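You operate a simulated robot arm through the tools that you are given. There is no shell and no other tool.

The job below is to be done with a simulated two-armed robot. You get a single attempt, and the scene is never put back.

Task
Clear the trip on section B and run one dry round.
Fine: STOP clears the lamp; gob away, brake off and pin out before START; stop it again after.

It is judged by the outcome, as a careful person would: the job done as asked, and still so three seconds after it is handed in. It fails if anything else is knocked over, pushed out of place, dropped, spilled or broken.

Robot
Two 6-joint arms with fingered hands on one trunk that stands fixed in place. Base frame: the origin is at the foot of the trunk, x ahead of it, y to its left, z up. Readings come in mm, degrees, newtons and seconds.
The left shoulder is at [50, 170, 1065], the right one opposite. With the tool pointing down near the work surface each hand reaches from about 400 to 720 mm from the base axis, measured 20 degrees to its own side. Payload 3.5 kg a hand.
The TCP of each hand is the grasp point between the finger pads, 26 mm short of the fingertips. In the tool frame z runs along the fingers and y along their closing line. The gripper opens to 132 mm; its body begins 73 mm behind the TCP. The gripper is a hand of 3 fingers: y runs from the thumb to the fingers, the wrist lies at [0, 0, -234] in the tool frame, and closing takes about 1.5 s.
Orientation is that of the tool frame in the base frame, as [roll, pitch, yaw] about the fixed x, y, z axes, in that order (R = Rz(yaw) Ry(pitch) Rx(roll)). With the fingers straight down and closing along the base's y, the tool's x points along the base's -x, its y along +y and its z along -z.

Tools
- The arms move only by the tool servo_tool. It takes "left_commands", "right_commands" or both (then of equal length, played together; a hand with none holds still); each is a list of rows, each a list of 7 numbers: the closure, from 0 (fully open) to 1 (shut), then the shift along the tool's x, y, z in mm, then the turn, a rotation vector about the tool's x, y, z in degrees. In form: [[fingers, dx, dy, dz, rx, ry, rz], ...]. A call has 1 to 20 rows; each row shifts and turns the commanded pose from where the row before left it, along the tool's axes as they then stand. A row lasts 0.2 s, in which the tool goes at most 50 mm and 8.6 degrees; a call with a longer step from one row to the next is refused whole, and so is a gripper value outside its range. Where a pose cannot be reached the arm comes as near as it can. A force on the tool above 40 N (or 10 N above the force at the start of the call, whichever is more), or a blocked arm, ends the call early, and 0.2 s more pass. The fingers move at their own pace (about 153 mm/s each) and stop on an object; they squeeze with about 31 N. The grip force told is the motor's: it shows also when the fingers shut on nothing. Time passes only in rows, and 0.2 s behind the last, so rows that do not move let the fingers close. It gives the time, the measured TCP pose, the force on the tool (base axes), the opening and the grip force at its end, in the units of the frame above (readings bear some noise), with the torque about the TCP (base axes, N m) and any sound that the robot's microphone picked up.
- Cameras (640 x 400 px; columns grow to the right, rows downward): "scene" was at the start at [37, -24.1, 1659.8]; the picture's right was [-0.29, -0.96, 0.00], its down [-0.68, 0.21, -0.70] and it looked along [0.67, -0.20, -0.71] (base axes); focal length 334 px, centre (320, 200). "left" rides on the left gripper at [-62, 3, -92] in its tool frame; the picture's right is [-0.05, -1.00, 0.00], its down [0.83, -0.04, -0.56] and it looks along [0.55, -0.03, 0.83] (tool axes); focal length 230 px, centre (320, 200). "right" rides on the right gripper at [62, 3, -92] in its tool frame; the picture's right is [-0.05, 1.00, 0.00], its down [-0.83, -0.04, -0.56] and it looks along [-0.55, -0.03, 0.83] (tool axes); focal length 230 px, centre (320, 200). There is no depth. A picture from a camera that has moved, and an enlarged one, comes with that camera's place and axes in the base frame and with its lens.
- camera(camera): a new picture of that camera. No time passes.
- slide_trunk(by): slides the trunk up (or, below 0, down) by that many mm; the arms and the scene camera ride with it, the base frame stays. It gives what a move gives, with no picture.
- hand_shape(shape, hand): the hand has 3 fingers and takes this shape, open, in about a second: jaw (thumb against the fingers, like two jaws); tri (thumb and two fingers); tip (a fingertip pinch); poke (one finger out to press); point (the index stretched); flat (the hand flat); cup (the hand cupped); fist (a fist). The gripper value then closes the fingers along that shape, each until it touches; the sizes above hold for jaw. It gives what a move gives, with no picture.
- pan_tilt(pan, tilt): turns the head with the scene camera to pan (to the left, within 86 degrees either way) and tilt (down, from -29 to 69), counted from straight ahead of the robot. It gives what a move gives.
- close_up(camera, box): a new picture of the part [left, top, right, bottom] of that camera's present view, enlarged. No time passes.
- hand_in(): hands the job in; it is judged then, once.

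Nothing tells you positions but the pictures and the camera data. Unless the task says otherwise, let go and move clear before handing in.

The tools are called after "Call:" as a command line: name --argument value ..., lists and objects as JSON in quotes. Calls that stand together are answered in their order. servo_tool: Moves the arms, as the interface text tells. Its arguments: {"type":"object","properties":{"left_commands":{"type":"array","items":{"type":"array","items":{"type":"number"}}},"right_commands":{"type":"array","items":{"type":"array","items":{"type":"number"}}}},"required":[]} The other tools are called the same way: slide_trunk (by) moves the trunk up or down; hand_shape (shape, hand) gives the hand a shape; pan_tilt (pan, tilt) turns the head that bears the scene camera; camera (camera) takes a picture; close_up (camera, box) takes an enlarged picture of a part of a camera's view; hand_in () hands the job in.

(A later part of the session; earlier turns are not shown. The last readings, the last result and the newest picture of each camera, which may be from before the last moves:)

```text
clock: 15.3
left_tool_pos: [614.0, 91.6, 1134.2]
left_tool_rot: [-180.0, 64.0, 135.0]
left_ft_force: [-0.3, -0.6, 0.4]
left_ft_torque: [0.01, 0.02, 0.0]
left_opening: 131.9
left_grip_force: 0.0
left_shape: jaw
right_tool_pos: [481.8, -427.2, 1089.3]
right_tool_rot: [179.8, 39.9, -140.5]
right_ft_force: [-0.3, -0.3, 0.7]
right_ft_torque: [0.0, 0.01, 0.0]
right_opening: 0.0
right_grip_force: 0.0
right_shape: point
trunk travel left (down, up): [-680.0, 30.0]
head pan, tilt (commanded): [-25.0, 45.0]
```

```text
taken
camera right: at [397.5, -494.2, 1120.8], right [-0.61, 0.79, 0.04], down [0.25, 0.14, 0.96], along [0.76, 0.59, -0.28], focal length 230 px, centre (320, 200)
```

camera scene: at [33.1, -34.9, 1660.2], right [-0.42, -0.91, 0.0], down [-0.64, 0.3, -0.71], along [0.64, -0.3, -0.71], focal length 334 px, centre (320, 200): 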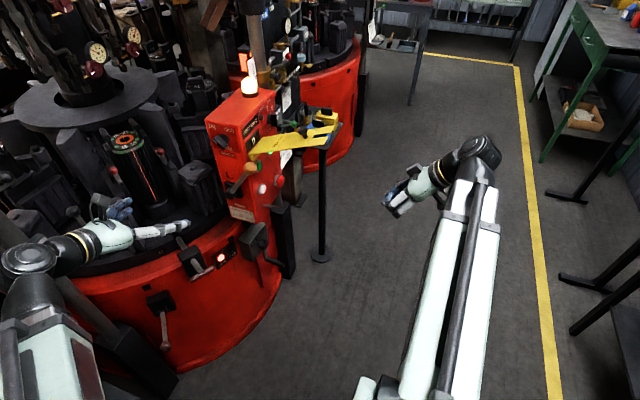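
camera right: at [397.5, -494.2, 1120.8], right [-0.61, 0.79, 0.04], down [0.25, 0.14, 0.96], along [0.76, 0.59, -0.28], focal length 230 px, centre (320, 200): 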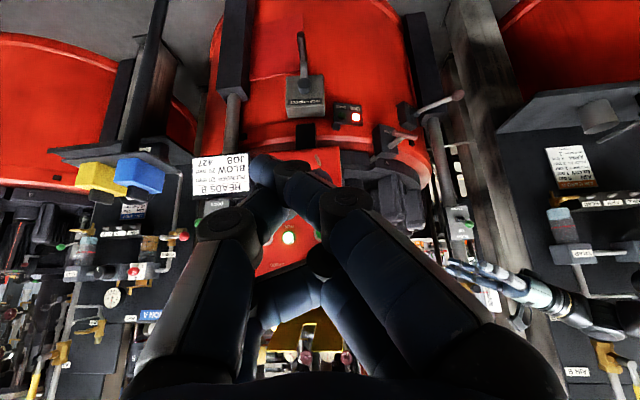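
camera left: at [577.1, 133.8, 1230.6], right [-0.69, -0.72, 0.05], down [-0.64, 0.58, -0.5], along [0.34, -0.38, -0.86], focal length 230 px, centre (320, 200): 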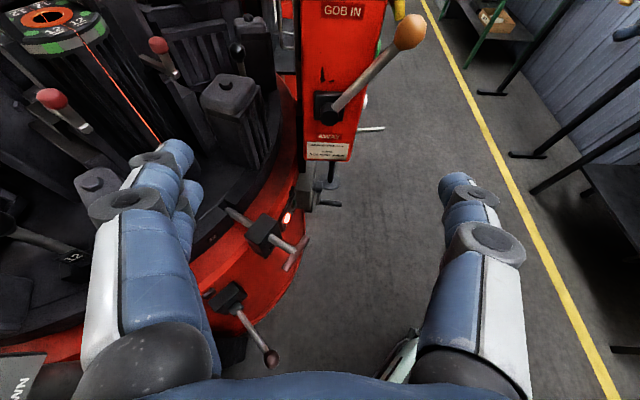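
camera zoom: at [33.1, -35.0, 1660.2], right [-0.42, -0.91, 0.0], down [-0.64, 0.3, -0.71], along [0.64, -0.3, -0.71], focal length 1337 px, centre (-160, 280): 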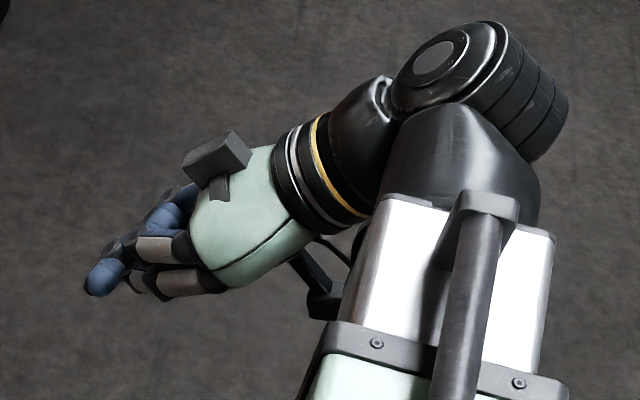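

I'll turn the right hand horizontal and aimed at the panel, then look at each shape from the side to know where the pressing tip lies.

Call:
servo_tool --right_commands '[[0, 0, 0, 0, 0, -8.33, 0], [0, 0, 0, 0, 0, -8.33, 0], [0, 0, 0, 0, 0, -8.33, 0], [0, 0, 0, 0, 0, -8.33, 0], [0, 0, 0, 0, 0, -8.33, 0], [0, 0, 0, 0, 0, -8.33, 0], [0, 0, 0, 0, -4.7, 0, 0], [0, 0, 0, 0, 0, 0, 0]]'

Call:
camera --camera "scene"

Call:
camera --camera "right"

Call:
camera --camera "left"

```text
clock: 17.1
left_tool_pos: [613.8, 91.5, 1135.7]
left_tool_rot: [180.0, 64.0, 135.0]
left_ft_force: [-0.4, -0.1, -1.1]
left_ft_torque: [0.0, 0.0, 0.03]
left_opening: 131.8
left_grip_force: 0.0
left_shape: jaw
right_tool_pos: [514.9, -376.5, 1254.6]
right_tool_rot: [91.8, 89.7, 136.5]
right_ft_force: [0.3, 0.6, -0.1]
right_ft_torque: [-0.01, -0.03, -0.03]
right_opening: 0.0
right_grip_force: 0.0
right_shape: point
right hand out of reach, approached as far as the arm can: row 1, 2, 3, 4, 5, 6, 7
trunk travel left (down, up): [-680.0, 30.0]
head pan, tilt (commanded): [-25.0, 45.0]
```

```text
taken
camera scene: at [32.9, -34.8, 1660.3], right [-0.42, -0.91, 0.0], down [-0.64, 0.3, -0.71], along [0.64, -0.3, -0.71], focal length 334 px, centre (320, 200)
```

scene: 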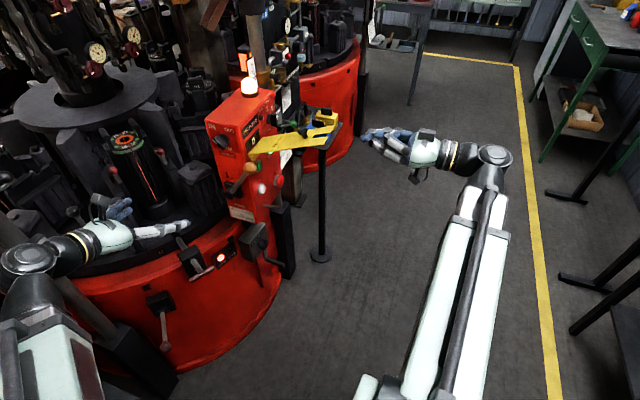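

```text
taken
camera right: at [446.5, -439.7, 1193.5], right [-0.7, 0.71, 0.06], down [-0.36, -0.42, 0.83], along [0.61, 0.56, 0.55], focal length 230 px, centre (320, 200)
```

right: 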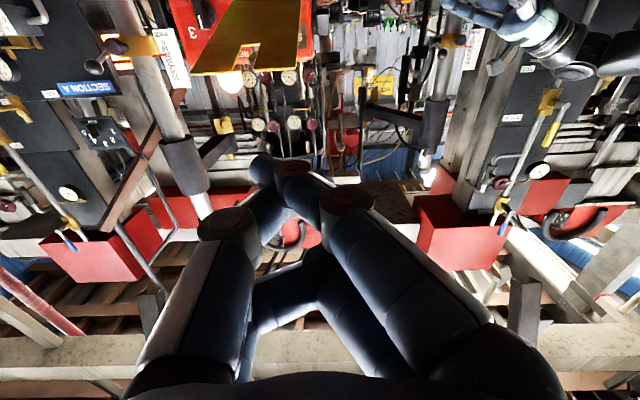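

```text
taken
camera left: at [576.8, 133.4, 1230.6], right [-0.69, -0.72, 0.05], down [-0.64, 0.58, -0.5], along [0.34, -0.38, -0.86], focal length 230 px, centre (320, 200)
```

left: 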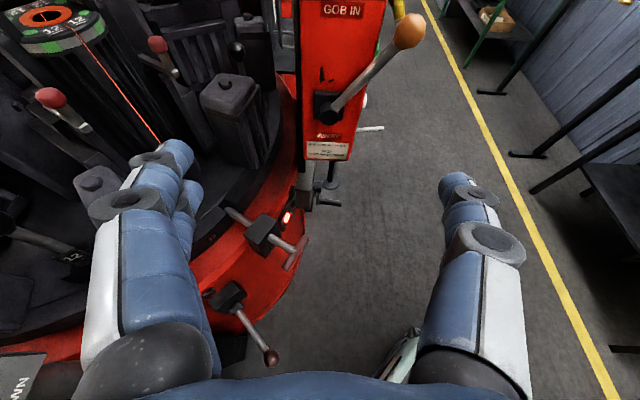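

At that retracted spot the wrist can't fully turn, so the hand rose. I'll go down and forward towards the STOP button's axis, staying well under the flap, in point shape for now.

Call:
servo_tool --right_commands '[[0, 40, 0, 0, 0, 0, 0], [0, 40, 0, 0, 0, 0, 0], [0, 40, 0, 0, 0, 0, 0], [0, 30, 0, 0, 0, 0, 0], [0, 20, 0, 10, 0, 0, 0], [0, 10, -10, 20, 0, 0, 0], [0, 0, -18, 30, 0, 0, 0], [0, 0, -18, 30, 0, 0, 0], [0, 0, 0, 0, 0, 0, 0], [0, 0, 0, 0, 0, 0, 0]]'

Call:
camera --camera "scene"

Call:
camera --camera "right"

```text
clock: 19.3
left_tool_pos: [614.4, 91.2, 1134.7]
left_tool_rot: [-179.9, 64.1, 135.0]
left_ft_force: [0.1, -0.7, -0.6]
left_ft_torque: [-0.01, -0.03, -0.01]
left_opening: 131.9
left_grip_force: 0.1
left_shape: jaw
right_tool_pos: [604.8, -334.1, 1257.0]
right_tool_rot: [113.0, 89.6, 157.7]
right_ft_force: [-0.4, -0.3, -0.1]
right_ft_torque: [0.01, -0.02, 0.01]
right_opening: 0.2
right_grip_force: 0.1
right_shape: point
right hand out of reach, approached as far as the arm can: row 1, 2, 3, 4, 5, 6, 7
trunk travel left (down, up): [-680.0, 30.0]
head pan, tilt (commanded): [-25.0, 45.0]
```

```text
taken
camera scene: at [33.3, -35.0, 1660.2], right [-0.42, -0.91, 0.0], down [-0.64, 0.3, -0.71], along [0.64, -0.3, -0.71], focal length 334 px, centre (320, 200)
```

scene: 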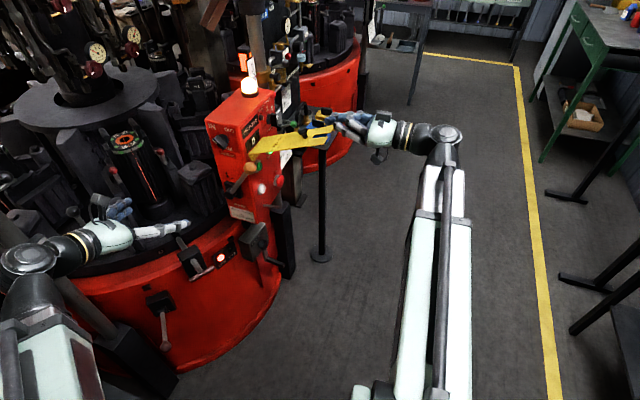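

```text
taken
camera right: at [535.5, -398.4, 1196.3], right [-0.7, 0.71, 0.06], down [-0.36, -0.42, 0.83], along [0.62, 0.56, 0.55], focal length 230 px, centre (320, 200)
```

right: 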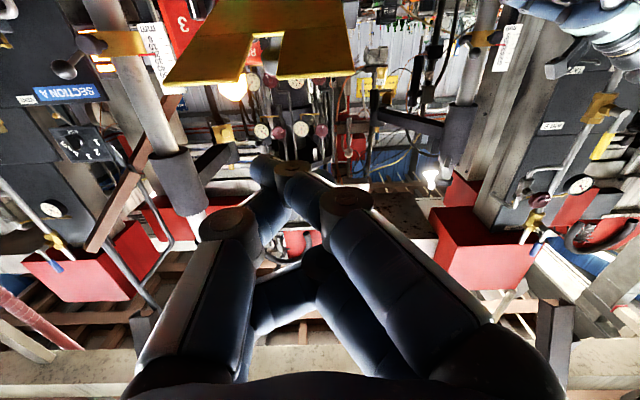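

The horizontal pose only works about 190 mm above the shoulder, so the trunk has to come down for the buttons. The fingers are now just above the flap's fork, so I'll first back off along the finger axis and bring the commanded height back to the actual one.

Call:
servo_tool --right_commands '[[0, 0, 0, -45, 0, 0, 0], [0, 0, 0, -45, 0, 0, 0], [0, 0, 0, -45, 0, 0, 0], [0, -49, 0, 0, 0, 0, 0], [0, -49, 0, 0, 0, 0, 0], [0, -49, 0, 0, 0, 0, 0], [0, -49, 0, 0, 0, 0, 0], [0, -49, 0, 0, 0, 0, 0], [0, -49, 0, 0, 0, 0, 0], [0, -49, 0, 0, 0, 0, 0], [0, 0, 0, 0, 0, 0, 0]]'

Call:
camera --camera "scene"

```text
clock: 21.7
left_tool_pos: [614.8, 90.4, 1134.7]
left_tool_rot: [179.9, 64.0, 135.0]
left_ft_force: [0.2, 0.6, 0.7]
left_ft_torque: [-0.01, -0.02, 0.03]
left_opening: 132.0
left_grip_force: 0.1
left_shape: jaw
right_tool_pos: [508.7, -434.0, 1602.8]
right_tool_rot: [-29.1, 89.8, 15.6]
right_ft_force: [0.8, -0.7, 0.1]
right_ft_torque: [0.0, 0.02, 0.02]
right_opening: 0.0
right_grip_force: 0.1
right_shape: point
right hand out of reach, approached as far as the arm can: row 2
trunk travel left (down, up): [-680.0, 30.0]
head pan, tilt (commanded): [-25.0, 45.0]
```

```text
taken
camera scene: at [33.2, -35.2, 1660.2], right [-0.42, -0.91, 0.0], down [-0.64, 0.3, -0.71], along [0.64, -0.3, -0.71], focal length 334 px, centre (320, 200)
```

scene: 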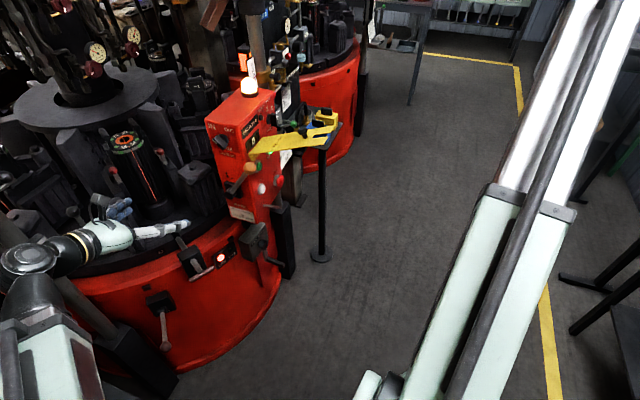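

The commanded pose restarts from the actual one each call, good. I'll retract the left hand, then lower the trunk by 345 mm with the right hand high and clear of the flap.

Call:
servo_tool --left_commands '[[0, 13.4, -30.6, -27.6, 0, 0, 0], [0, 13.4, -30.6, -27.6, 0, 0, 0], [0, 13.4, -30.6, -27.6, 0, 0, 0], [0, 0, 0, 0, 0, 0, 0]]'

Call:
slide_trunk --by -345

Call:
camera --camera "scene"

Call:
camera --camera "left"

Call:
camera --camera "right"

```text
clock: 22.7
left_tool_pos: [610.6, 103.5, 1141.8]
left_tool_rot: [-179.9, 63.9, 135.0]
left_ft_force: [-0.1, 0.6, -0.8]
left_ft_torque: [-0.02, 0.02, -0.01]
left_opening: 132.1
left_grip_force: 0.0
left_shape: jaw
left hand out of reach, approached as far as the arm can: row 1, 2, 3
right_tool_pos: [508.4, -432.9, 1604.3]
right_tool_rot: [-39.4, 89.9, 5.3]
right_ft_force: [0.6, 0.2, 0.2]
right_ft_torque: [0.01, 0.02, -0.02]
right_opening: 0.0
right_grip_force: 0.0
right_shape: point
trunk travel left (down, up): [-680.0, 30.0]
head pan, tilt (commanded): [-25.0, 45.0]
```

```text
clock: 26.1
left_tool_pos: [611.2, 104.0, 797.5]
left_tool_rot: [-179.9, 64.0, 135.0]
left_ft_force: [0.2, 0.3, -0.8]
left_ft_torque: [0.02, 0.02, 0.01]
left_opening: 131.9
left_grip_force: 0.1
left_shape: jaw
right_tool_pos: [508.5, -433.3, 1258.5]
right_tool_rot: [-41.1, 89.8, 3.5]
right_ft_force: [-0.1, 0.1, 0.0]
right_ft_torque: [0.0, -0.04, 0.02]
right_opening: 0.2
right_grip_force: 0.1
right_shape: point
trunk travel left (down, up): [-335.0, 375.0]
head pan, tilt (commanded): [-25.0, 45.0]
```

```text
taken
camera scene: at [33.1, -35.0, 1315.3], right [-0.42, -0.91, 0.0], down [-0.64, 0.3, -0.71], along [0.64, -0.3, -0.71], focal length 334 px, centre (320, 200)
```

scene: 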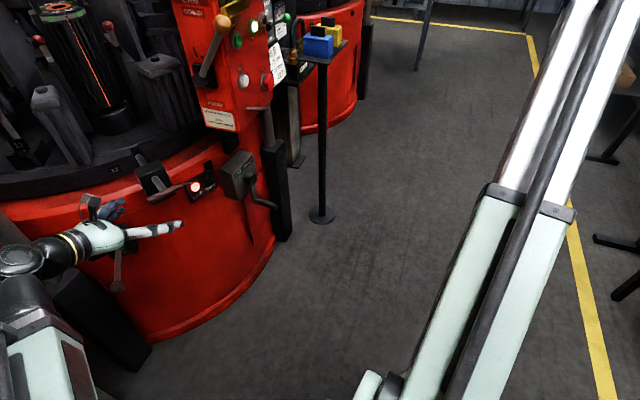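

```text
taken
camera left: at [573.9, 145.2, 893.1], right [-0.69, -0.72, 0.05], down [-0.64, 0.58, -0.5], along [0.34, -0.38, -0.86], focal length 230 px, centre (320, 200)
```

left: 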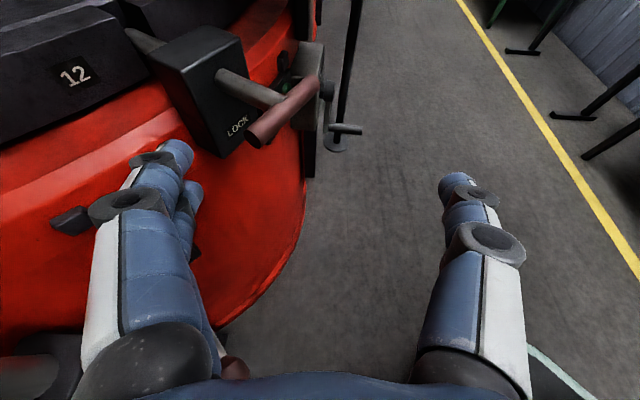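

```text
taken
camera right: at [440.7, -497.0, 1196.6], right [-0.7, 0.71, 0.05], down [-0.37, -0.42, 0.83], along [0.61, 0.56, 0.56], focal length 230 px, centre (320, 200)
```

right: 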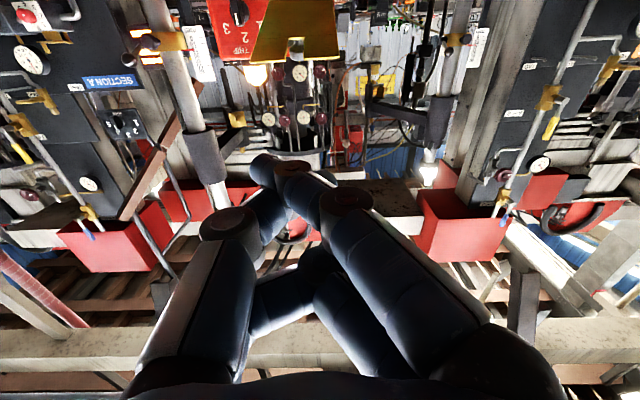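

The trunk is down; the left camera is close to the LOCK pin. I'll enlarge the lock and brake region from both cameras.

Call:
close_up --camera "left" --box '[120, 20, 360, 180]'

Call:
close_up --camera "scene" --box '[80, 140, 300, 300]'

Call:
close_up --camera "scene" --box '[170, 0, 300, 130]'

```text
2.50 times, centred on (240, 100) of left
camera zoom: at [573.9, 145.2, 893.1], right [-0.69, -0.72, 0.05], down [-0.64, 0.58, -0.5], along [0.34, -0.38, -0.86], focal length 575 px, centre (520, 450)
```

zoom: 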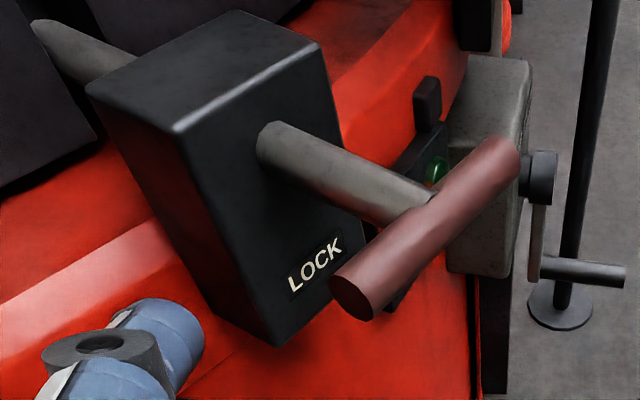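

```text
2.50 times, centred on (190, 220) of scene
camera zoom: at [33.1, -35.0, 1315.3], right [-0.42, -0.91, 0.0], down [-0.64, 0.3, -0.71], along [0.64, -0.3, -0.71], focal length 836 px, centre (645, 150)
```

zoom: 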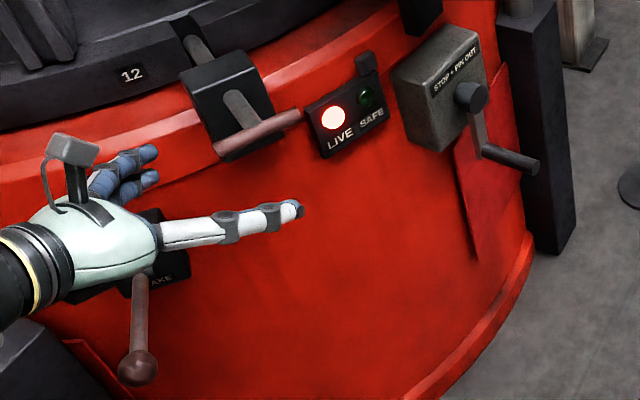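

```text
3.08 times, centred on (235, 65) of scene
camera zoom: at [33.1, -35.0, 1315.3], right [-0.42, -0.91, 0.0], down [-0.64, 0.3, -0.71], along [0.64, -0.3, -0.71], focal length 1028 px, centre (582, 615)
```

zoom: 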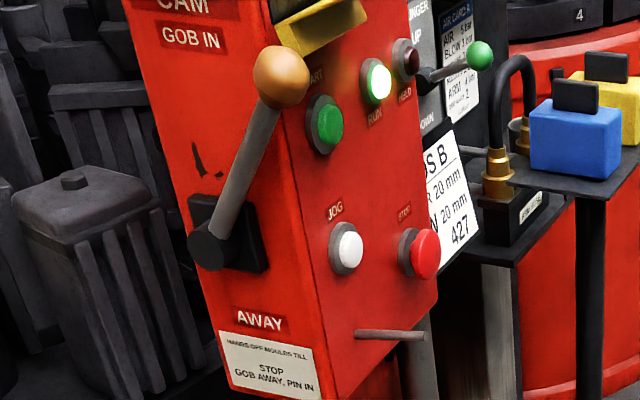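

Labels read: CAM IN/OUT knob (leave alone), GOB IN / AWAY lever, START, RUN lit, HELD, JOG, STOP. Next I bring the right hand down to the button level, back from the panel.

Call:
servo_tool --right_commands '[[0, 45, 0, 0, 0, 0, 0], [0, 45, 0, 0, 0, 0, 0], [0, 45, 0, 0, 0, 0, 0], [0, 45, 0, 0, 0, 0, 0], [0, 45, 0, 0, 0, 0, 0], [0, 45, 0, 0, 0, 0, 0], [0, 40, 0, 0, 0, 0, 0], [0, 38, 0, 0, 0, 0, 0], [0, 0, 0, 0, 0, 0, 0]]'

Call:
camera --camera "scene"

Call:
camera --camera "right"

```text
clock: 28.1
left_tool_pos: [610.7, 103.1, 796.8]
left_tool_rot: [-179.9, 64.0, 135.0]
left_ft_force: [-0.8, -0.3, 0.5]
left_ft_torque: [0.03, 0.01, 0.02]
left_opening: 131.5
left_grip_force: 0.0
left_shape: jaw
right_tool_pos: [509.7, -432.9, 913.0]
right_tool_rot: [96.8, 89.6, 141.4]
right_ft_force: [0.4, 0.1, -0.7]
right_ft_torque: [-0.01, 0.01, -0.01]
right_opening: 0.2
right_grip_force: 0.0
right_shape: point
right hand out of reach, approached as far as the arm can: row 8
trunk travel left (down, up): [-335.0, 375.0]
head pan, tilt (commanded): [-25.0, 45.0]
```

```text
taken
camera scene: at [33.1, -35.1, 1315.2], right [-0.42, -0.91, 0.0], down [-0.64, 0.3, -0.71], along [0.64, -0.3, -0.71], focal length 334 px, centre (320, 200)
```

scene: 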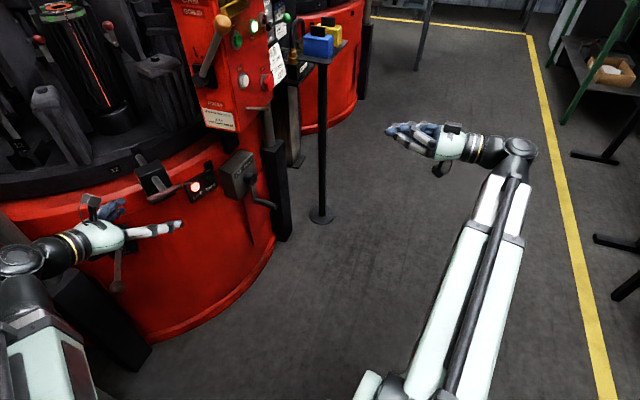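

```text
taken
camera right: at [441.0, -497.0, 851.8], right [-0.7, 0.71, 0.06], down [-0.36, -0.42, 0.83], along [0.61, 0.56, 0.55], focal length 230 px, centre (320, 200)
```

right: 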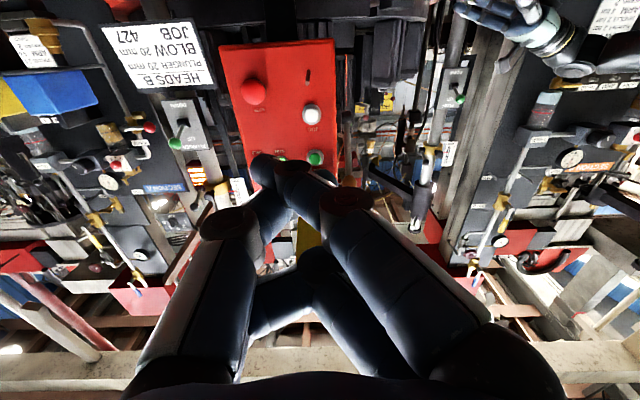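

The hand is horizontal at STOP height and aimed along the panel's normal. I'll zoom to see the fingertip in point shape, then compare with poke.

Call:
close_up --camera "scene" --box '[375, 100, 495, 180]'

Call:
hand_shape --shape "poke" --hand "right"

Call:
close_up --camera "scene" --box '[375, 100, 495, 180]'

Call:
camera --camera "right"

Call:
hand_shape --shape "tip" --hand "right"

Call:
servo_tool --right_commands '[[1, 0, 0, 0, 0, 0, 0], [1, 0, 0, 0, 0, 0, 0], [1, 0, 0, 0, 0, 0, 0], [1, 0, 0, 0, 0, 0, 0], [1, 0, 0, 0, 0, 0, 0], [1, 0, 0, 0, 0, 0, 0]]'

Call:
close_up --camera "scene" --box '[375, 100, 495, 180]'

Call:
camera --camera "right"

```text
5.00 times, centred on (435, 140) of scene
camera zoom: at [33.1, -35.1, 1315.2], right [-0.42, -0.91, 0.0], down [-0.64, 0.3, -0.71], along [0.64, -0.3, -0.71], focal length 1671 px, centre (-255, 500)
```

zoom: 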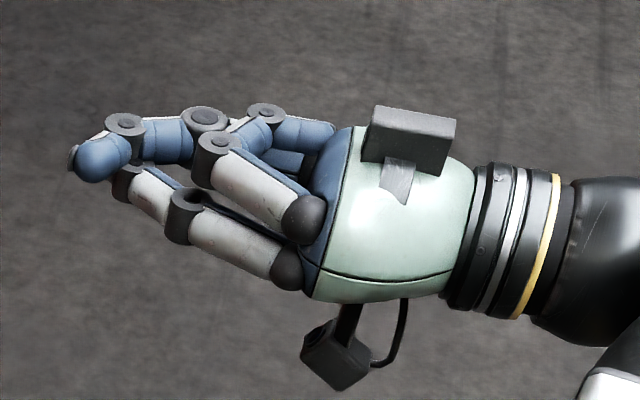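

```text
clock: 28.9
left_tool_pos: [611.4, 103.0, 797.3]
left_tool_rot: [-179.9, 64.0, 134.9]
left_ft_force: [-0.4, 0.6, -0.4]
left_ft_torque: [0.01, 0.0, -0.02]
left_opening: 131.6
left_grip_force: 0.1
left_shape: jaw
right_tool_pos: [510.5, -434.0, 913.8]
right_tool_rot: [96.9, 89.5, 141.5]
right_ft_force: [1.0, -0.3, 0.4]
right_ft_torque: [0.0, 0.01, 0.01]
right_opening: 0.0
right_grip_force: 0.0
right_shape: poke
trunk travel left (down, up): [-335.0, 375.0]
head pan, tilt (commanded): [-25.0, 45.0]
```

```text
5.00 times, centred on (435, 140) of scene
camera zoom: at [33.1, -35.0, 1315.2], right [-0.42, -0.91, 0.0], down [-0.64, 0.3, -0.71], along [0.64, -0.3, -0.71], focal length 1671 px, centre (-255, 500)
```

zoom: 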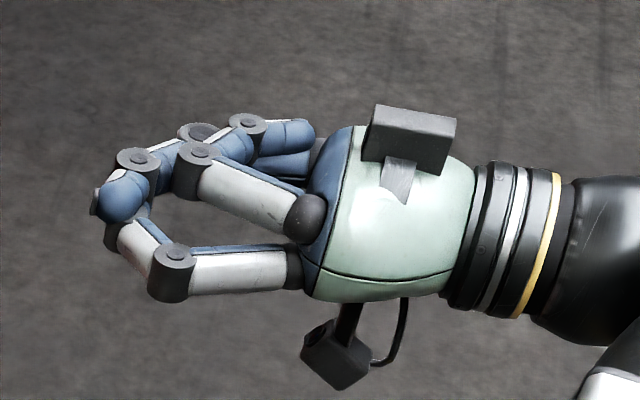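

```text
taken
camera right: at [441.0, -497.0, 852.2], right [-0.7, 0.71, 0.06], down [-0.36, -0.42, 0.83], along [0.62, 0.56, 0.55], focal length 230 px, centre (320, 200)
```

right: 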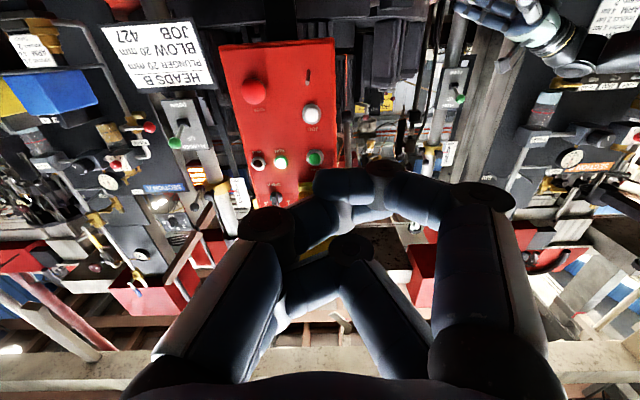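

```text
clock: 29.9
left_tool_pos: [612.0, 103.9, 797.5]
left_tool_rot: [-179.9, 64.0, 134.9]
left_ft_force: [1.1, -0.3, -0.4]
left_ft_torque: [0.02, -0.01, 0.01]
left_opening: 132.0
left_grip_force: 0.0
left_shape: jaw
right_tool_pos: [509.6, -432.5, 914.1]
right_tool_rot: [96.7, 89.6, 141.3]
right_ft_force: [-0.4, 0.0, -0.7]
right_ft_torque: [-0.01, 0.01, 0.0]
right_opening: 94.9
right_grip_force: 0.0
right_shape: tip
trunk travel left (down, up): [-335.0, 375.0]
head pan, tilt (commanded): [-25.0, 45.0]
```

```text
clock: 31.2
left_tool_pos: [610.4, 103.2, 795.9]
left_tool_rot: [-180.0, 64.0, 135.0]
left_ft_force: [0.1, -0.5, -0.2]
left_ft_torque: [-0.01, 0.01, 0.0]
left_opening: 131.9
left_grip_force: 0.1
left_shape: jaw
right_tool_pos: [510.8, -432.4, 913.0]
right_tool_rot: [96.9, 89.6, 141.4]
right_ft_force: [-0.6, -0.1, -0.3]
right_ft_torque: [0.04, 0.03, -0.01]
right_opening: 0.0
right_grip_force: 31.3
right_shape: tip
trunk travel left (down, up): [-335.0, 375.0]
head pan, tilt (commanded): [-25.0, 45.0]
```

```text
5.00 times, centred on (435, 140) of scene
camera zoom: at [33.1, -35.0, 1315.2], right [-0.42, -0.91, 0.0], down [-0.64, 0.3, -0.71], along [0.64, -0.3, -0.71], focal length 1671 px, centre (-255, 500)
```

zoom: 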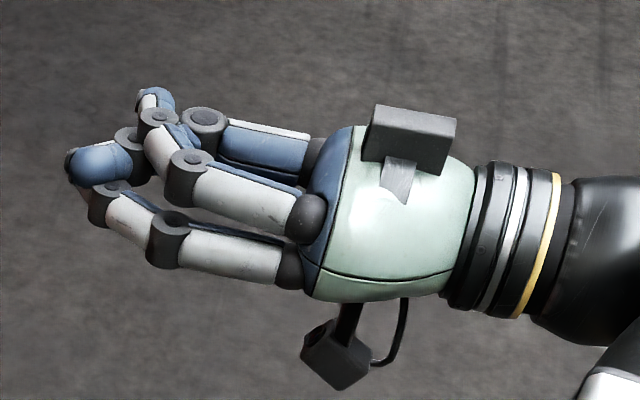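

```text
taken
camera right: at [441.0, -497.0, 852.2], right [-0.7, 0.71, 0.06], down [-0.36, -0.42, 0.83], along [0.62, 0.56, 0.55], focal length 230 px, centre (320, 200)
```

right: 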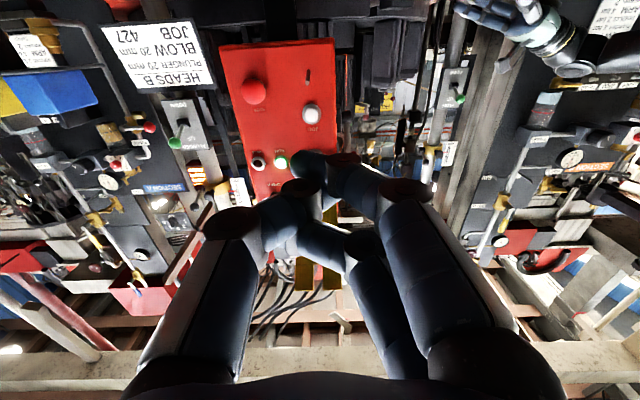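

I'll look at the jaw shape fully closed too, since its tip lies 26 mm ahead of the TCP by definition.

Call:
hand_shape --shape "jaw" --hand "right"

Call:
servo_tool --right_commands '[[1, 0, 0, 0, 0, 0, 0], [1, 0, 0, 0, 0, 0, 0], [1, 0, 0, 0, 0, 0, 0], [1, 0, 0, 0, 0, 0, 0], [1, 0, 0, 0, 0, 0, 0], [1, 0, 0, 0, 0, 0, 0], [1, 0, 0, 0, 0, 0, 0], [1, 0, 0, 0, 0, 0, 0]]'

Call:
close_up --camera "scene" --box '[375, 100, 495, 180]'

Call:
camera --camera "right"

```text
clock: 32.1
left_tool_pos: [611.6, 104.0, 797.1]
left_tool_rot: [-179.8, 64.0, 135.0]
left_ft_force: [-0.6, 0.2, -0.5]
left_ft_torque: [0.0, 0.01, 0.02]
left_opening: 132.0
left_grip_force: 0.0
left_shape: jaw
right_tool_pos: [509.6, -433.0, 912.4]
right_tool_rot: [96.7, 89.6, 141.4]
right_ft_force: [0.2, -0.3, -0.4]
right_ft_torque: [-0.02, -0.02, 0.01]
right_opening: 131.7
right_grip_force: 0.1
right_shape: jaw
trunk travel left (down, up): [-335.0, 375.0]
head pan, tilt (commanded): [-25.0, 45.0]
```

```text
clock: 34.0
left_tool_pos: [611.1, 104.0, 797.5]
left_tool_rot: [-179.9, 64.0, 135.1]
left_ft_force: [0.6, 0.3, 0.7]
left_ft_torque: [-0.01, -0.01, -0.01]
left_opening: 131.8
left_grip_force: 0.1
left_shape: jaw
right_tool_pos: [509.4, -433.5, 914.6]
right_tool_rot: [96.7, 89.6, 141.4]
right_ft_force: [0.0, 0.5, 0.6]
right_ft_torque: [0.0, -0.02, 0.0]
right_opening: 0.0
right_grip_force: 31.2
right_shape: jaw
trunk travel left (down, up): [-335.0, 375.0]
head pan, tilt (commanded): [-25.0, 45.0]
```

```text
5.00 times, centred on (435, 140) of scene
camera zoom: at [33.1, -35.0, 1315.2], right [-0.42, -0.91, 0.0], down [-0.64, 0.3, -0.71], along [0.64, -0.3, -0.71], focal length 1671 px, centre (-255, 500)
```

zoom: 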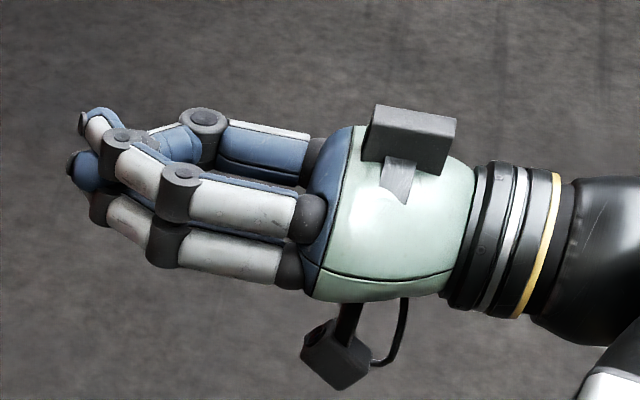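

```text
taken
camera right: at [441.0, -497.0, 852.2], right [-0.7, 0.71, 0.06], down [-0.36, -0.42, 0.83], along [0.62, 0.56, 0.55], focal length 230 px, centre (320, 200)
```

right: 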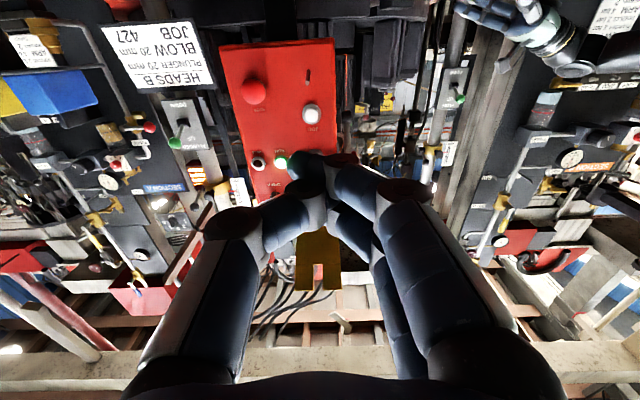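

The closed jaw gives a compact tip close to the expected point, which suits the big STOP mushroom. I'll advance diagonally to a spot about 60 mm in front of STOP, then check alignment.

Call:
servo_tool --right_commands '[[1, 0, -15, 30, 0, 0, 0], [1, 0, -15, 30, 0, 0, 0], [1, 0, -15, 30, 0, 0, 0], [1, 0, -15, 30, 0, 0, 0], [1, 0, -15, 30, 0, 0, 0], [1, 0, -15, 30, 0, 0, 0], [1, 0, -15, 30, 0, 0, 0], [1, 0, -15, 30, 0, 0, 0], [1, 0, 0, 0, 0, 0, 0], [1, 0, 0, 0, 0, 0, 0]]'

Call:
camera --camera "scene"

Call:
camera --camera "right"

```text
clock: 36.1
left_tool_pos: [611.4, 103.7, 797.9]
left_tool_rot: [-179.9, 64.0, 135.0]
left_ft_force: [1.0, -0.3, -1.0]
left_ft_torque: [0.01, 0.01, -0.03]
left_opening: 132.1
left_grip_force: 0.1
left_shape: jaw
right_tool_pos: [764.2, -346.2, 924.6]
right_tool_rot: [118.0, 89.4, 162.6]
right_ft_force: [-0.1, -0.2, 0.0]
right_ft_torque: [-0.02, 0.0, 0.03]
right_opening: 0.0
right_grip_force: 31.4
right_shape: jaw
right hand out of reach, approached as far as the arm can: row 2, 4, 6
trunk travel left (down, up): [-335.0, 375.0]
head pan, tilt (commanded): [-25.0, 45.0]
```

```text
taken
camera scene: at [33.1, -35.0, 1315.2], right [-0.42, -0.91, 0.0], down [-0.64, 0.3, -0.71], along [0.64, -0.3, -0.71], focal length 334 px, centre (320, 200)
```

scene: 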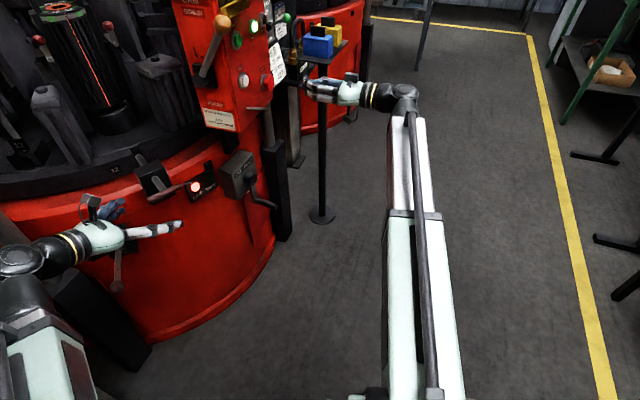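

```text
taken
camera right: at [694.9, -410.9, 864.0], right [-0.7, 0.71, 0.06], down [-0.36, -0.42, 0.83], along [0.62, 0.56, 0.55], focal length 230 px, centre (320, 200)
```

right: 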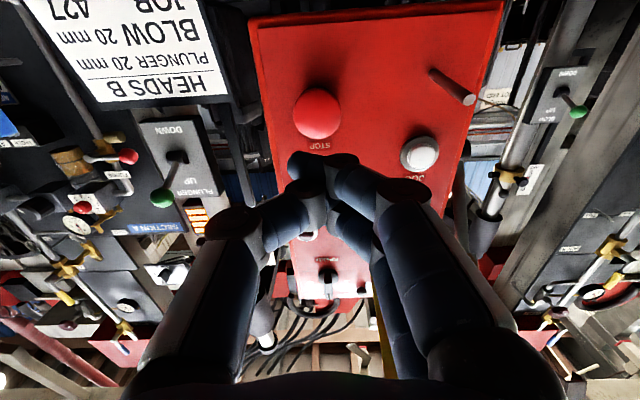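

STOP is straight ahead and the tip about 14 mm too high. I'll slide the trunk down 22 mm and check the position before pressing.

Call:
slide_trunk --by -22

Call:
close_up --camera "scene" --box '[190, 20, 390, 150]'

Call:
camera --camera "right"

```text
clock: 36.8
left_tool_pos: [610.8, 102.3, 774.7]
left_tool_rot: [-179.8, 64.1, 135.0]
left_ft_force: [0.1, 0.4, -0.7]
left_ft_torque: [-0.02, -0.02, 0.0]
left_opening: 132.2
left_grip_force: 0.0
left_shape: jaw
right_tool_pos: [763.7, -346.7, 902.6]
right_tool_rot: [118.0, 89.4, 162.5]
right_ft_force: [-0.1, 0.5, 0.3]
right_ft_torque: [0.0, 0.0, -0.02]
right_opening: 0.2
right_grip_force: 31.2
right_shape: jaw
trunk travel left (down, up): [-313.0, 397.0]
head pan, tilt (commanded): [-25.0, 45.0]
```

```text
3.08 times, centred on (290, 85) of scene
camera zoom: at [33.1, -35.0, 1293.2], right [-0.42, -0.91, 0.0], down [-0.64, 0.3, -0.71], along [0.64, -0.3, -0.71], focal length 1028 px, centre (412, 554)
```

zoom: 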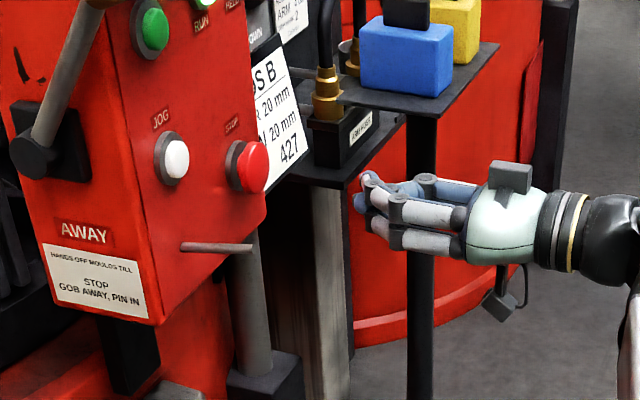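

```text
taken
camera right: at [694.7, -411.1, 842.2], right [-0.7, 0.71, 0.06], down [-0.36, -0.42, 0.83], along [0.62, 0.56, 0.55], focal length 230 px, centre (320, 200)
```

right: 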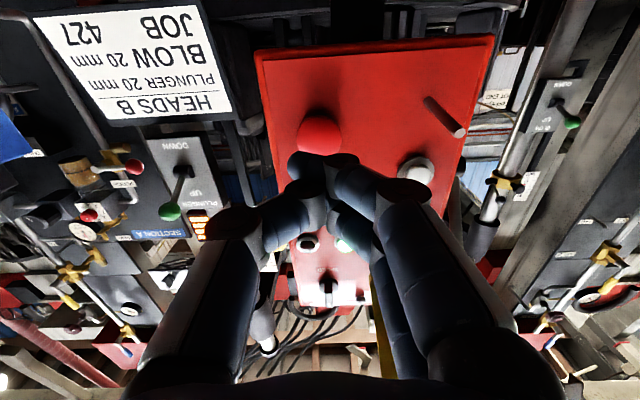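

STOP is well aligned; I'll advance with small final steps to press it, watching force and sound.

Call:
servo_tool --right_commands '[[1, -2.5, -1.3, 25, 0, 0, 0], [1, -2.5, -1.3, 25, 0, 0, 0], [1, -2, -1.3, 25, 0, 0, 0], [1, 0, 0, 4, 0, 0, 0], [1, 0, 0, 4, 0, 0, 0], [1, 0, 0, 4, 0, 0, 0], [1, 0, 0, 4, 0, 0, 0]]'

Call:
close_up --camera "scene" --box '[190, 0, 390, 130]'

Call:
camera --camera "right"

```text
clock: 38.4
left_tool_pos: [611.2, 101.6, 775.8]
left_tool_rot: [180.0, 64.0, 135.0]
left_ft_force: [-0.2, 0.2, -0.4]
left_ft_torque: [-0.01, -0.01, -0.04]
left_opening: 131.9
left_grip_force: 0.1
left_shape: jaw
right_tool_pos: [831.3, -286.8, 909.1]
right_tool_rot: [117.3, 89.4, 162.0]
right_ft_force: [-1.0, -2.6, -0.3]
right_ft_torque: [0.0, 0.0, 0.0]
right_opening: 0.0
right_grip_force: 30.2
right_shape: jaw
trunk travel left (down, up): [-313.0, 397.0]
head pan, tilt (commanded): [-25.0, 45.0]
heard: click
```

```text
3.08 times, centred on (290, 65) of scene
camera zoom: at [32.9, -35.2, 1293.2], right [-0.42, -0.91, 0.0], down [-0.64, 0.3, -0.71], along [0.64, -0.3, -0.71], focal length 1028 px, centre (412, 615)
```

zoom: 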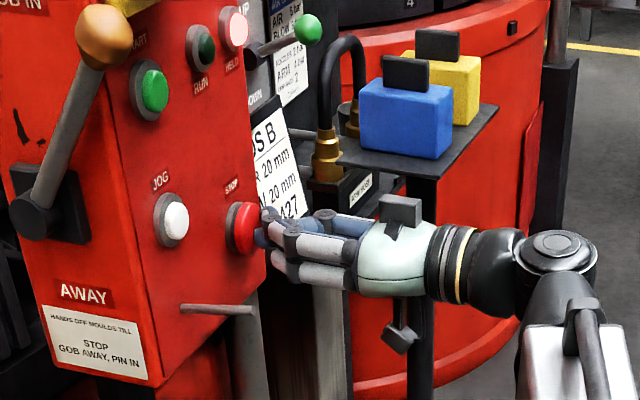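

```text
taken
camera right: at [761.4, -349.9, 848.6], right [-0.7, 0.71, 0.06], down [-0.36, -0.42, 0.83], along [0.62, 0.56, 0.55], focal length 230 px, centre (320, 200)
```

right: 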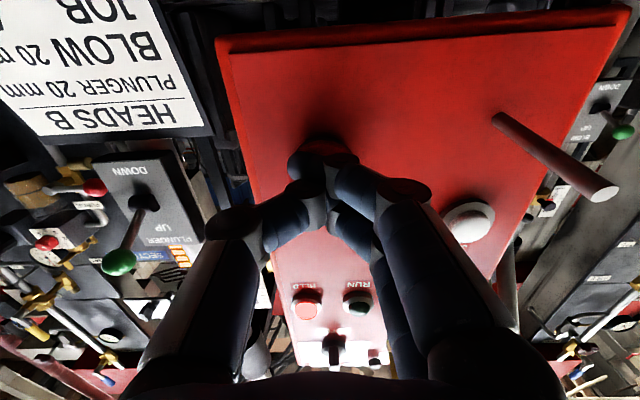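

STOP clicked: RUN went out and HELD lit. I'll retract the right hand and look at the beacon.

Call:
servo_tool --right_commands '[[1, 0, 0, -10, 0, 0, 0], [1, 0, 0, -30, 0, 0, 0], [1, 0, 0, -30, 0, 0, 0], [1, 0, 0, -30, 0, 0, 0], [1, 0, 0, 0, 0, 0, 0]]'

Call:
pan_tilt --pan -18 --tilt 30

Call:
camera --camera "scene"

```text
clock: 39.6
left_tool_pos: [610.3, 102.6, 775.4]
left_tool_rot: [180.0, 64.0, 135.1]
left_ft_force: [0.0, 0.4, 0.1]
left_ft_torque: [0.03, 0.0, -0.03]
left_opening: 131.8
left_grip_force: 0.0
left_shape: jaw
right_tool_pos: [759.8, -357.2, 910.0]
right_tool_rot: [118.5, 89.4, 163.0]
right_ft_force: [0.1, 0.3, 0.2]
right_ft_torque: [0.01, -0.01, -0.02]
right_opening: 0.0
right_grip_force: 31.3
right_shape: jaw
trunk travel left (down, up): [-313.0, 397.0]
head pan, tilt (commanded): [-25.0, 45.0]
```

```text
clock: 40.4
left_tool_pos: [611.4, 104.2, 775.5]
left_tool_rot: [-179.9, 64.1, 135.0]
left_ft_force: [0.1, -0.5, 0.0]
left_ft_torque: [0.02, 0.02, 0.01]
left_opening: 131.9
left_grip_force: 0.0
left_shape: jaw
right_tool_pos: [759.5, -356.8, 909.6]
right_tool_rot: [118.2, 89.4, 162.7]
right_ft_force: [-0.5, 0.7, 0.8]
right_ft_torque: [-0.01, 0.02, 0.04]
right_opening: 0.0
right_grip_force: 31.1
right_shape: jaw
trunk travel left (down, up): [-313.0, 397.0]
head pan, tilt (commanded): [-18.0, 30.0]
```

```text
taken
camera scene: at [45.4, -28.6, 1315.8], right [-0.31, -0.95, 0.0], down [-0.48, 0.15, -0.87], along [0.82, -0.27, -0.5], focal length 334 px, centre (320, 200)
```

scene: 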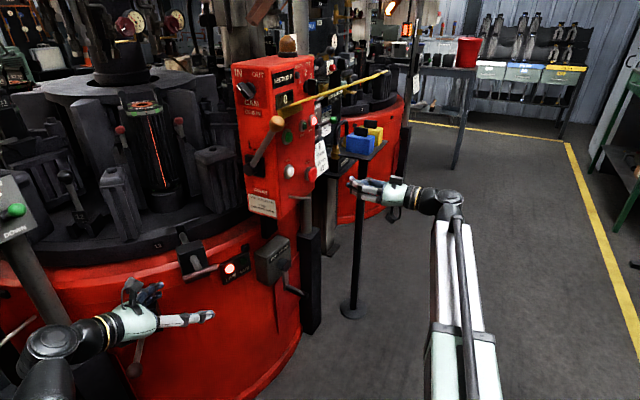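

The beacon is out: the trip is cleared. Next is the gob lever: I'll back the right hand off, raise the left hand, close it and turn it horizontal, pointing at the lever from the left.

Call:
servo_tool --left_commands '[[1, -43.2, 0, -21, 0, 0, 0], [1, -43.2, 0, -21, 0, 0, 0], [1, -43.2, 0, -21, 0, 0, 0], [1, -43.2, 0, -21, 0, 0, 0], [1, -43.2, 0, -21, 0, 0, 0], [1, 0, 0, 0, 0, -6.5, 0], [1, 0, 0, 0, 0, -6.5, 0], [1, 0, 0, 0, 0, -6.5, 0], [1, 0, 0, 0, 0, -6.5, 0], [1, -48, 0, 0, 0, 0, 0], [1, -48, 0, 0, 0, 0, 0], [1, -48, 0, 0, 0, 0, 0], [1, 0, 0, 0, 0, 0, 0]]' --right_commands '[[1, 0, 0, -30, 0, 0, 0], [1, 0, 0, -30, 0, 0, 0], [1, 0, 0, -30, 0, 0, 0], [1, 0, 0, -30, 0, 0, 0], [1, 0, 0, -30, 0, 0, 0], [1, 0, 0, 0, 0, 0, 0], [1, 0, 0, 0, 0, 0, 0], [1, 0, 0, 0, 0, 0, 0], [1, 0, 0, 0, 0, 0, 0], [1, 0, 0, 0, 0, 0, 0], [1, 0, 0, 0, 0, 0, 0], [1, 0, 0, 0, 0, 0, 0], [1, 0, 0, 0, 0, 0, 0]]'

Call:
camera --camera "scene"

Call:
camera --camera "left"

Call:
camera --camera "right"

```text
clock: 43.2
left_tool_pos: [610.6, 101.8, 1161.4]
left_tool_rot: [-131.9, 89.9, -177.0]
left_ft_force: [0.0, -0.7, -0.3]
left_ft_torque: [0.01, -0.02, 0.01]
left_opening: 0.2
left_grip_force: 31.0
left_shape: jaw
right_tool_pos: [653.4, -463.5, 910.1]
right_tool_rot: [117.6, 89.5, 162.1]
right_ft_force: [0.1, -0.1, 0.0]
right_ft_torque: [0.04, -0.04, -0.02]
right_opening: 0.0
right_grip_force: 31.3
right_shape: jaw
trunk travel left (down, up): [-313.0, 397.0]
head pan, tilt (commanded): [-18.0, 30.0]
```

```text
taken
camera scene: at [45.3, -28.6, 1315.9], right [-0.31, -0.95, 0.0], down [-0.48, 0.15, -0.87], along [0.82, -0.27, -0.5], focal length 334 px, centre (320, 200)
```

scene: 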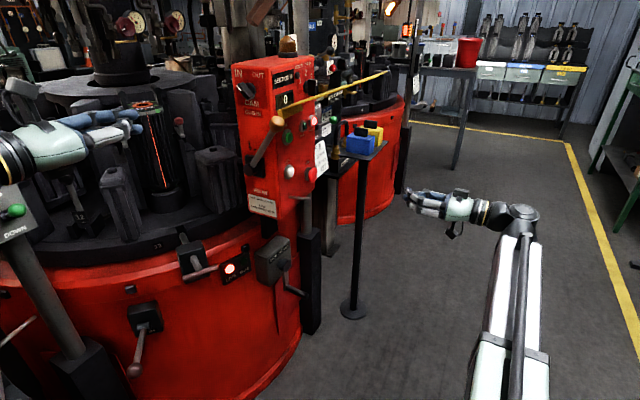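

```text
taken
camera left: at [548.2, 169.7, 1222.7], right [-0.71, -0.71, 0.05], down [-0.42, 0.36, -0.83], along [0.57, -0.61, -0.55], focal length 230 px, centre (320, 200)
```

left: 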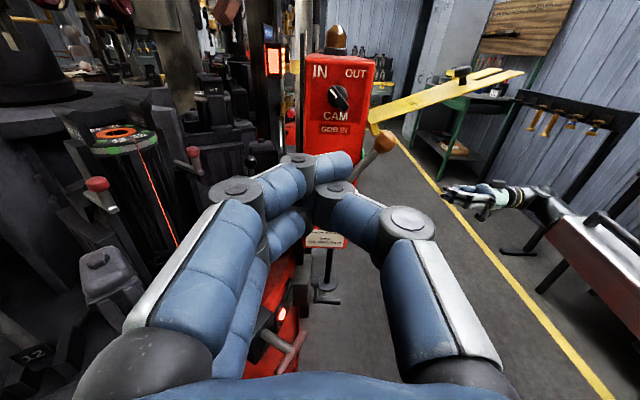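

```text
taken
camera right: at [584.8, -526.8, 849.6], right [-0.7, 0.71, 0.06], down [-0.36, -0.42, 0.83], along [0.62, 0.56, 0.55], focal length 230 px, centre (320, 200)
```

right: 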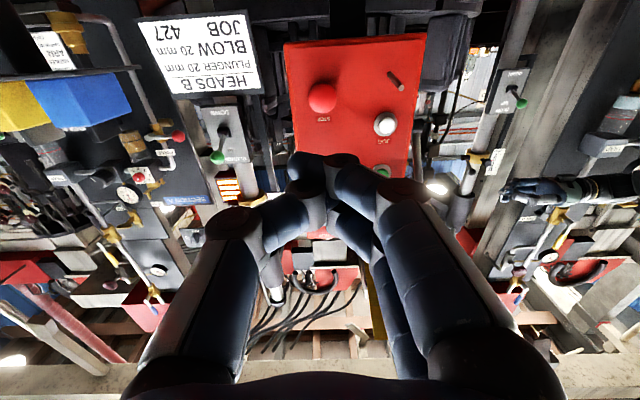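

The left camera sees the lever ball where I computed it, and the flap edge-on right behind. I'll bring the closed left fingers to just short of a spot above the ball.

Call:
servo_tool --left_commands '[[1, 0, -17, 34, 0, 0, 0], [1, 0, -17, 34, 0, 0, 0], [1, 0, -17, 34, 0, 0, 0], [1, 0, -17, 34, 0, 0, 0], [1, 0, -18, 34, 0, 0, 0], [1, 0, -18, 34, 0, 0, 0], [1, 0, 0, 0, 0, 0, 0], [1, 0, 0, 0, 0, 0, 0]]'

Call:
camera --camera "scene"

Call:
camera --camera "left"

Call:
close_up --camera "scene" --box '[170, 30, 400, 180]'

```text
clock: 45.0
left_tool_pos: [682.4, -114.3, 1159.3]
left_tool_rot: [-138.7, 90.0, 176.3]
left_ft_force: [-0.2, 0.2, -1.2]
left_ft_torque: [0.01, 0.05, 0.02]
left_opening: 0.2
left_grip_force: 31.0
left_shape: jaw
right_tool_pos: [653.5, -464.3, 910.1]
right_tool_rot: [118.0, 89.4, 162.6]
right_ft_force: [0.1, -0.4, -0.2]
right_ft_torque: [-0.02, -0.01, 0.01]
right_opening: 0.0
right_grip_force: 30.9
right_shape: jaw
trunk travel left (down, up): [-313.0, 397.0]
head pan, tilt (commanded): [-18.0, 30.0]
```

```text
taken
camera scene: at [45.4, -28.6, 1315.9], right [-0.31, -0.95, 0.0], down [-0.48, 0.15, -0.87], along [0.82, -0.27, -0.5], focal length 334 px, centre (320, 200)
```

scene: 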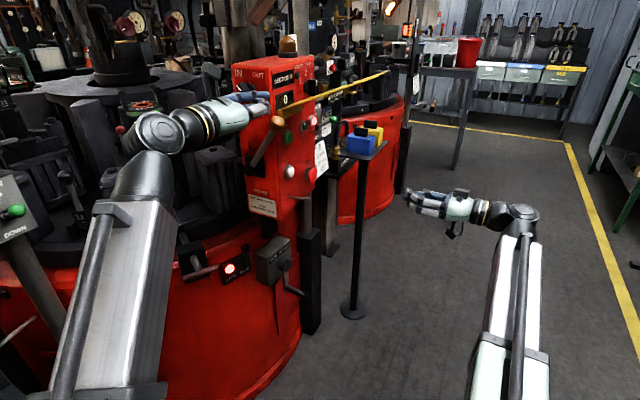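

```text
taken
camera left: at [619.9, -46.7, 1220.8], right [-0.71, -0.71, 0.05], down [-0.42, 0.36, -0.83], along [0.57, -0.61, -0.55], focal length 230 px, centre (320, 200)
```

left: 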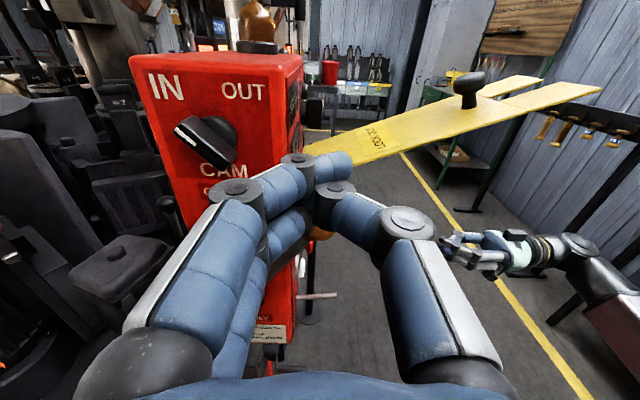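

```text
2.67 times, centred on (285, 105) of scene
camera zoom: at [45.4, -28.6, 1315.9], right [-0.31, -0.95, 0.0], down [-0.48, 0.15, -0.87], along [0.82, -0.27, -0.5], focal length 891 px, centre (413, 453)
```

zoom: 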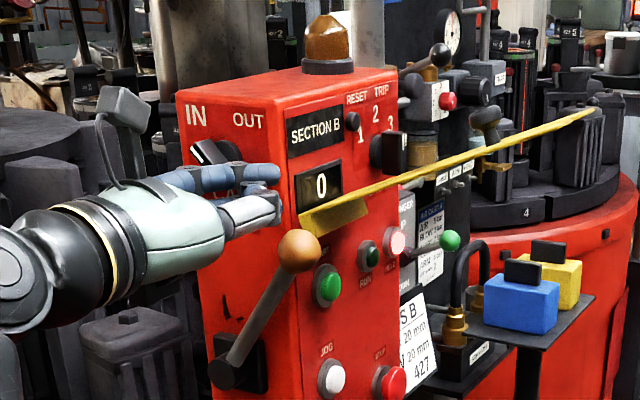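

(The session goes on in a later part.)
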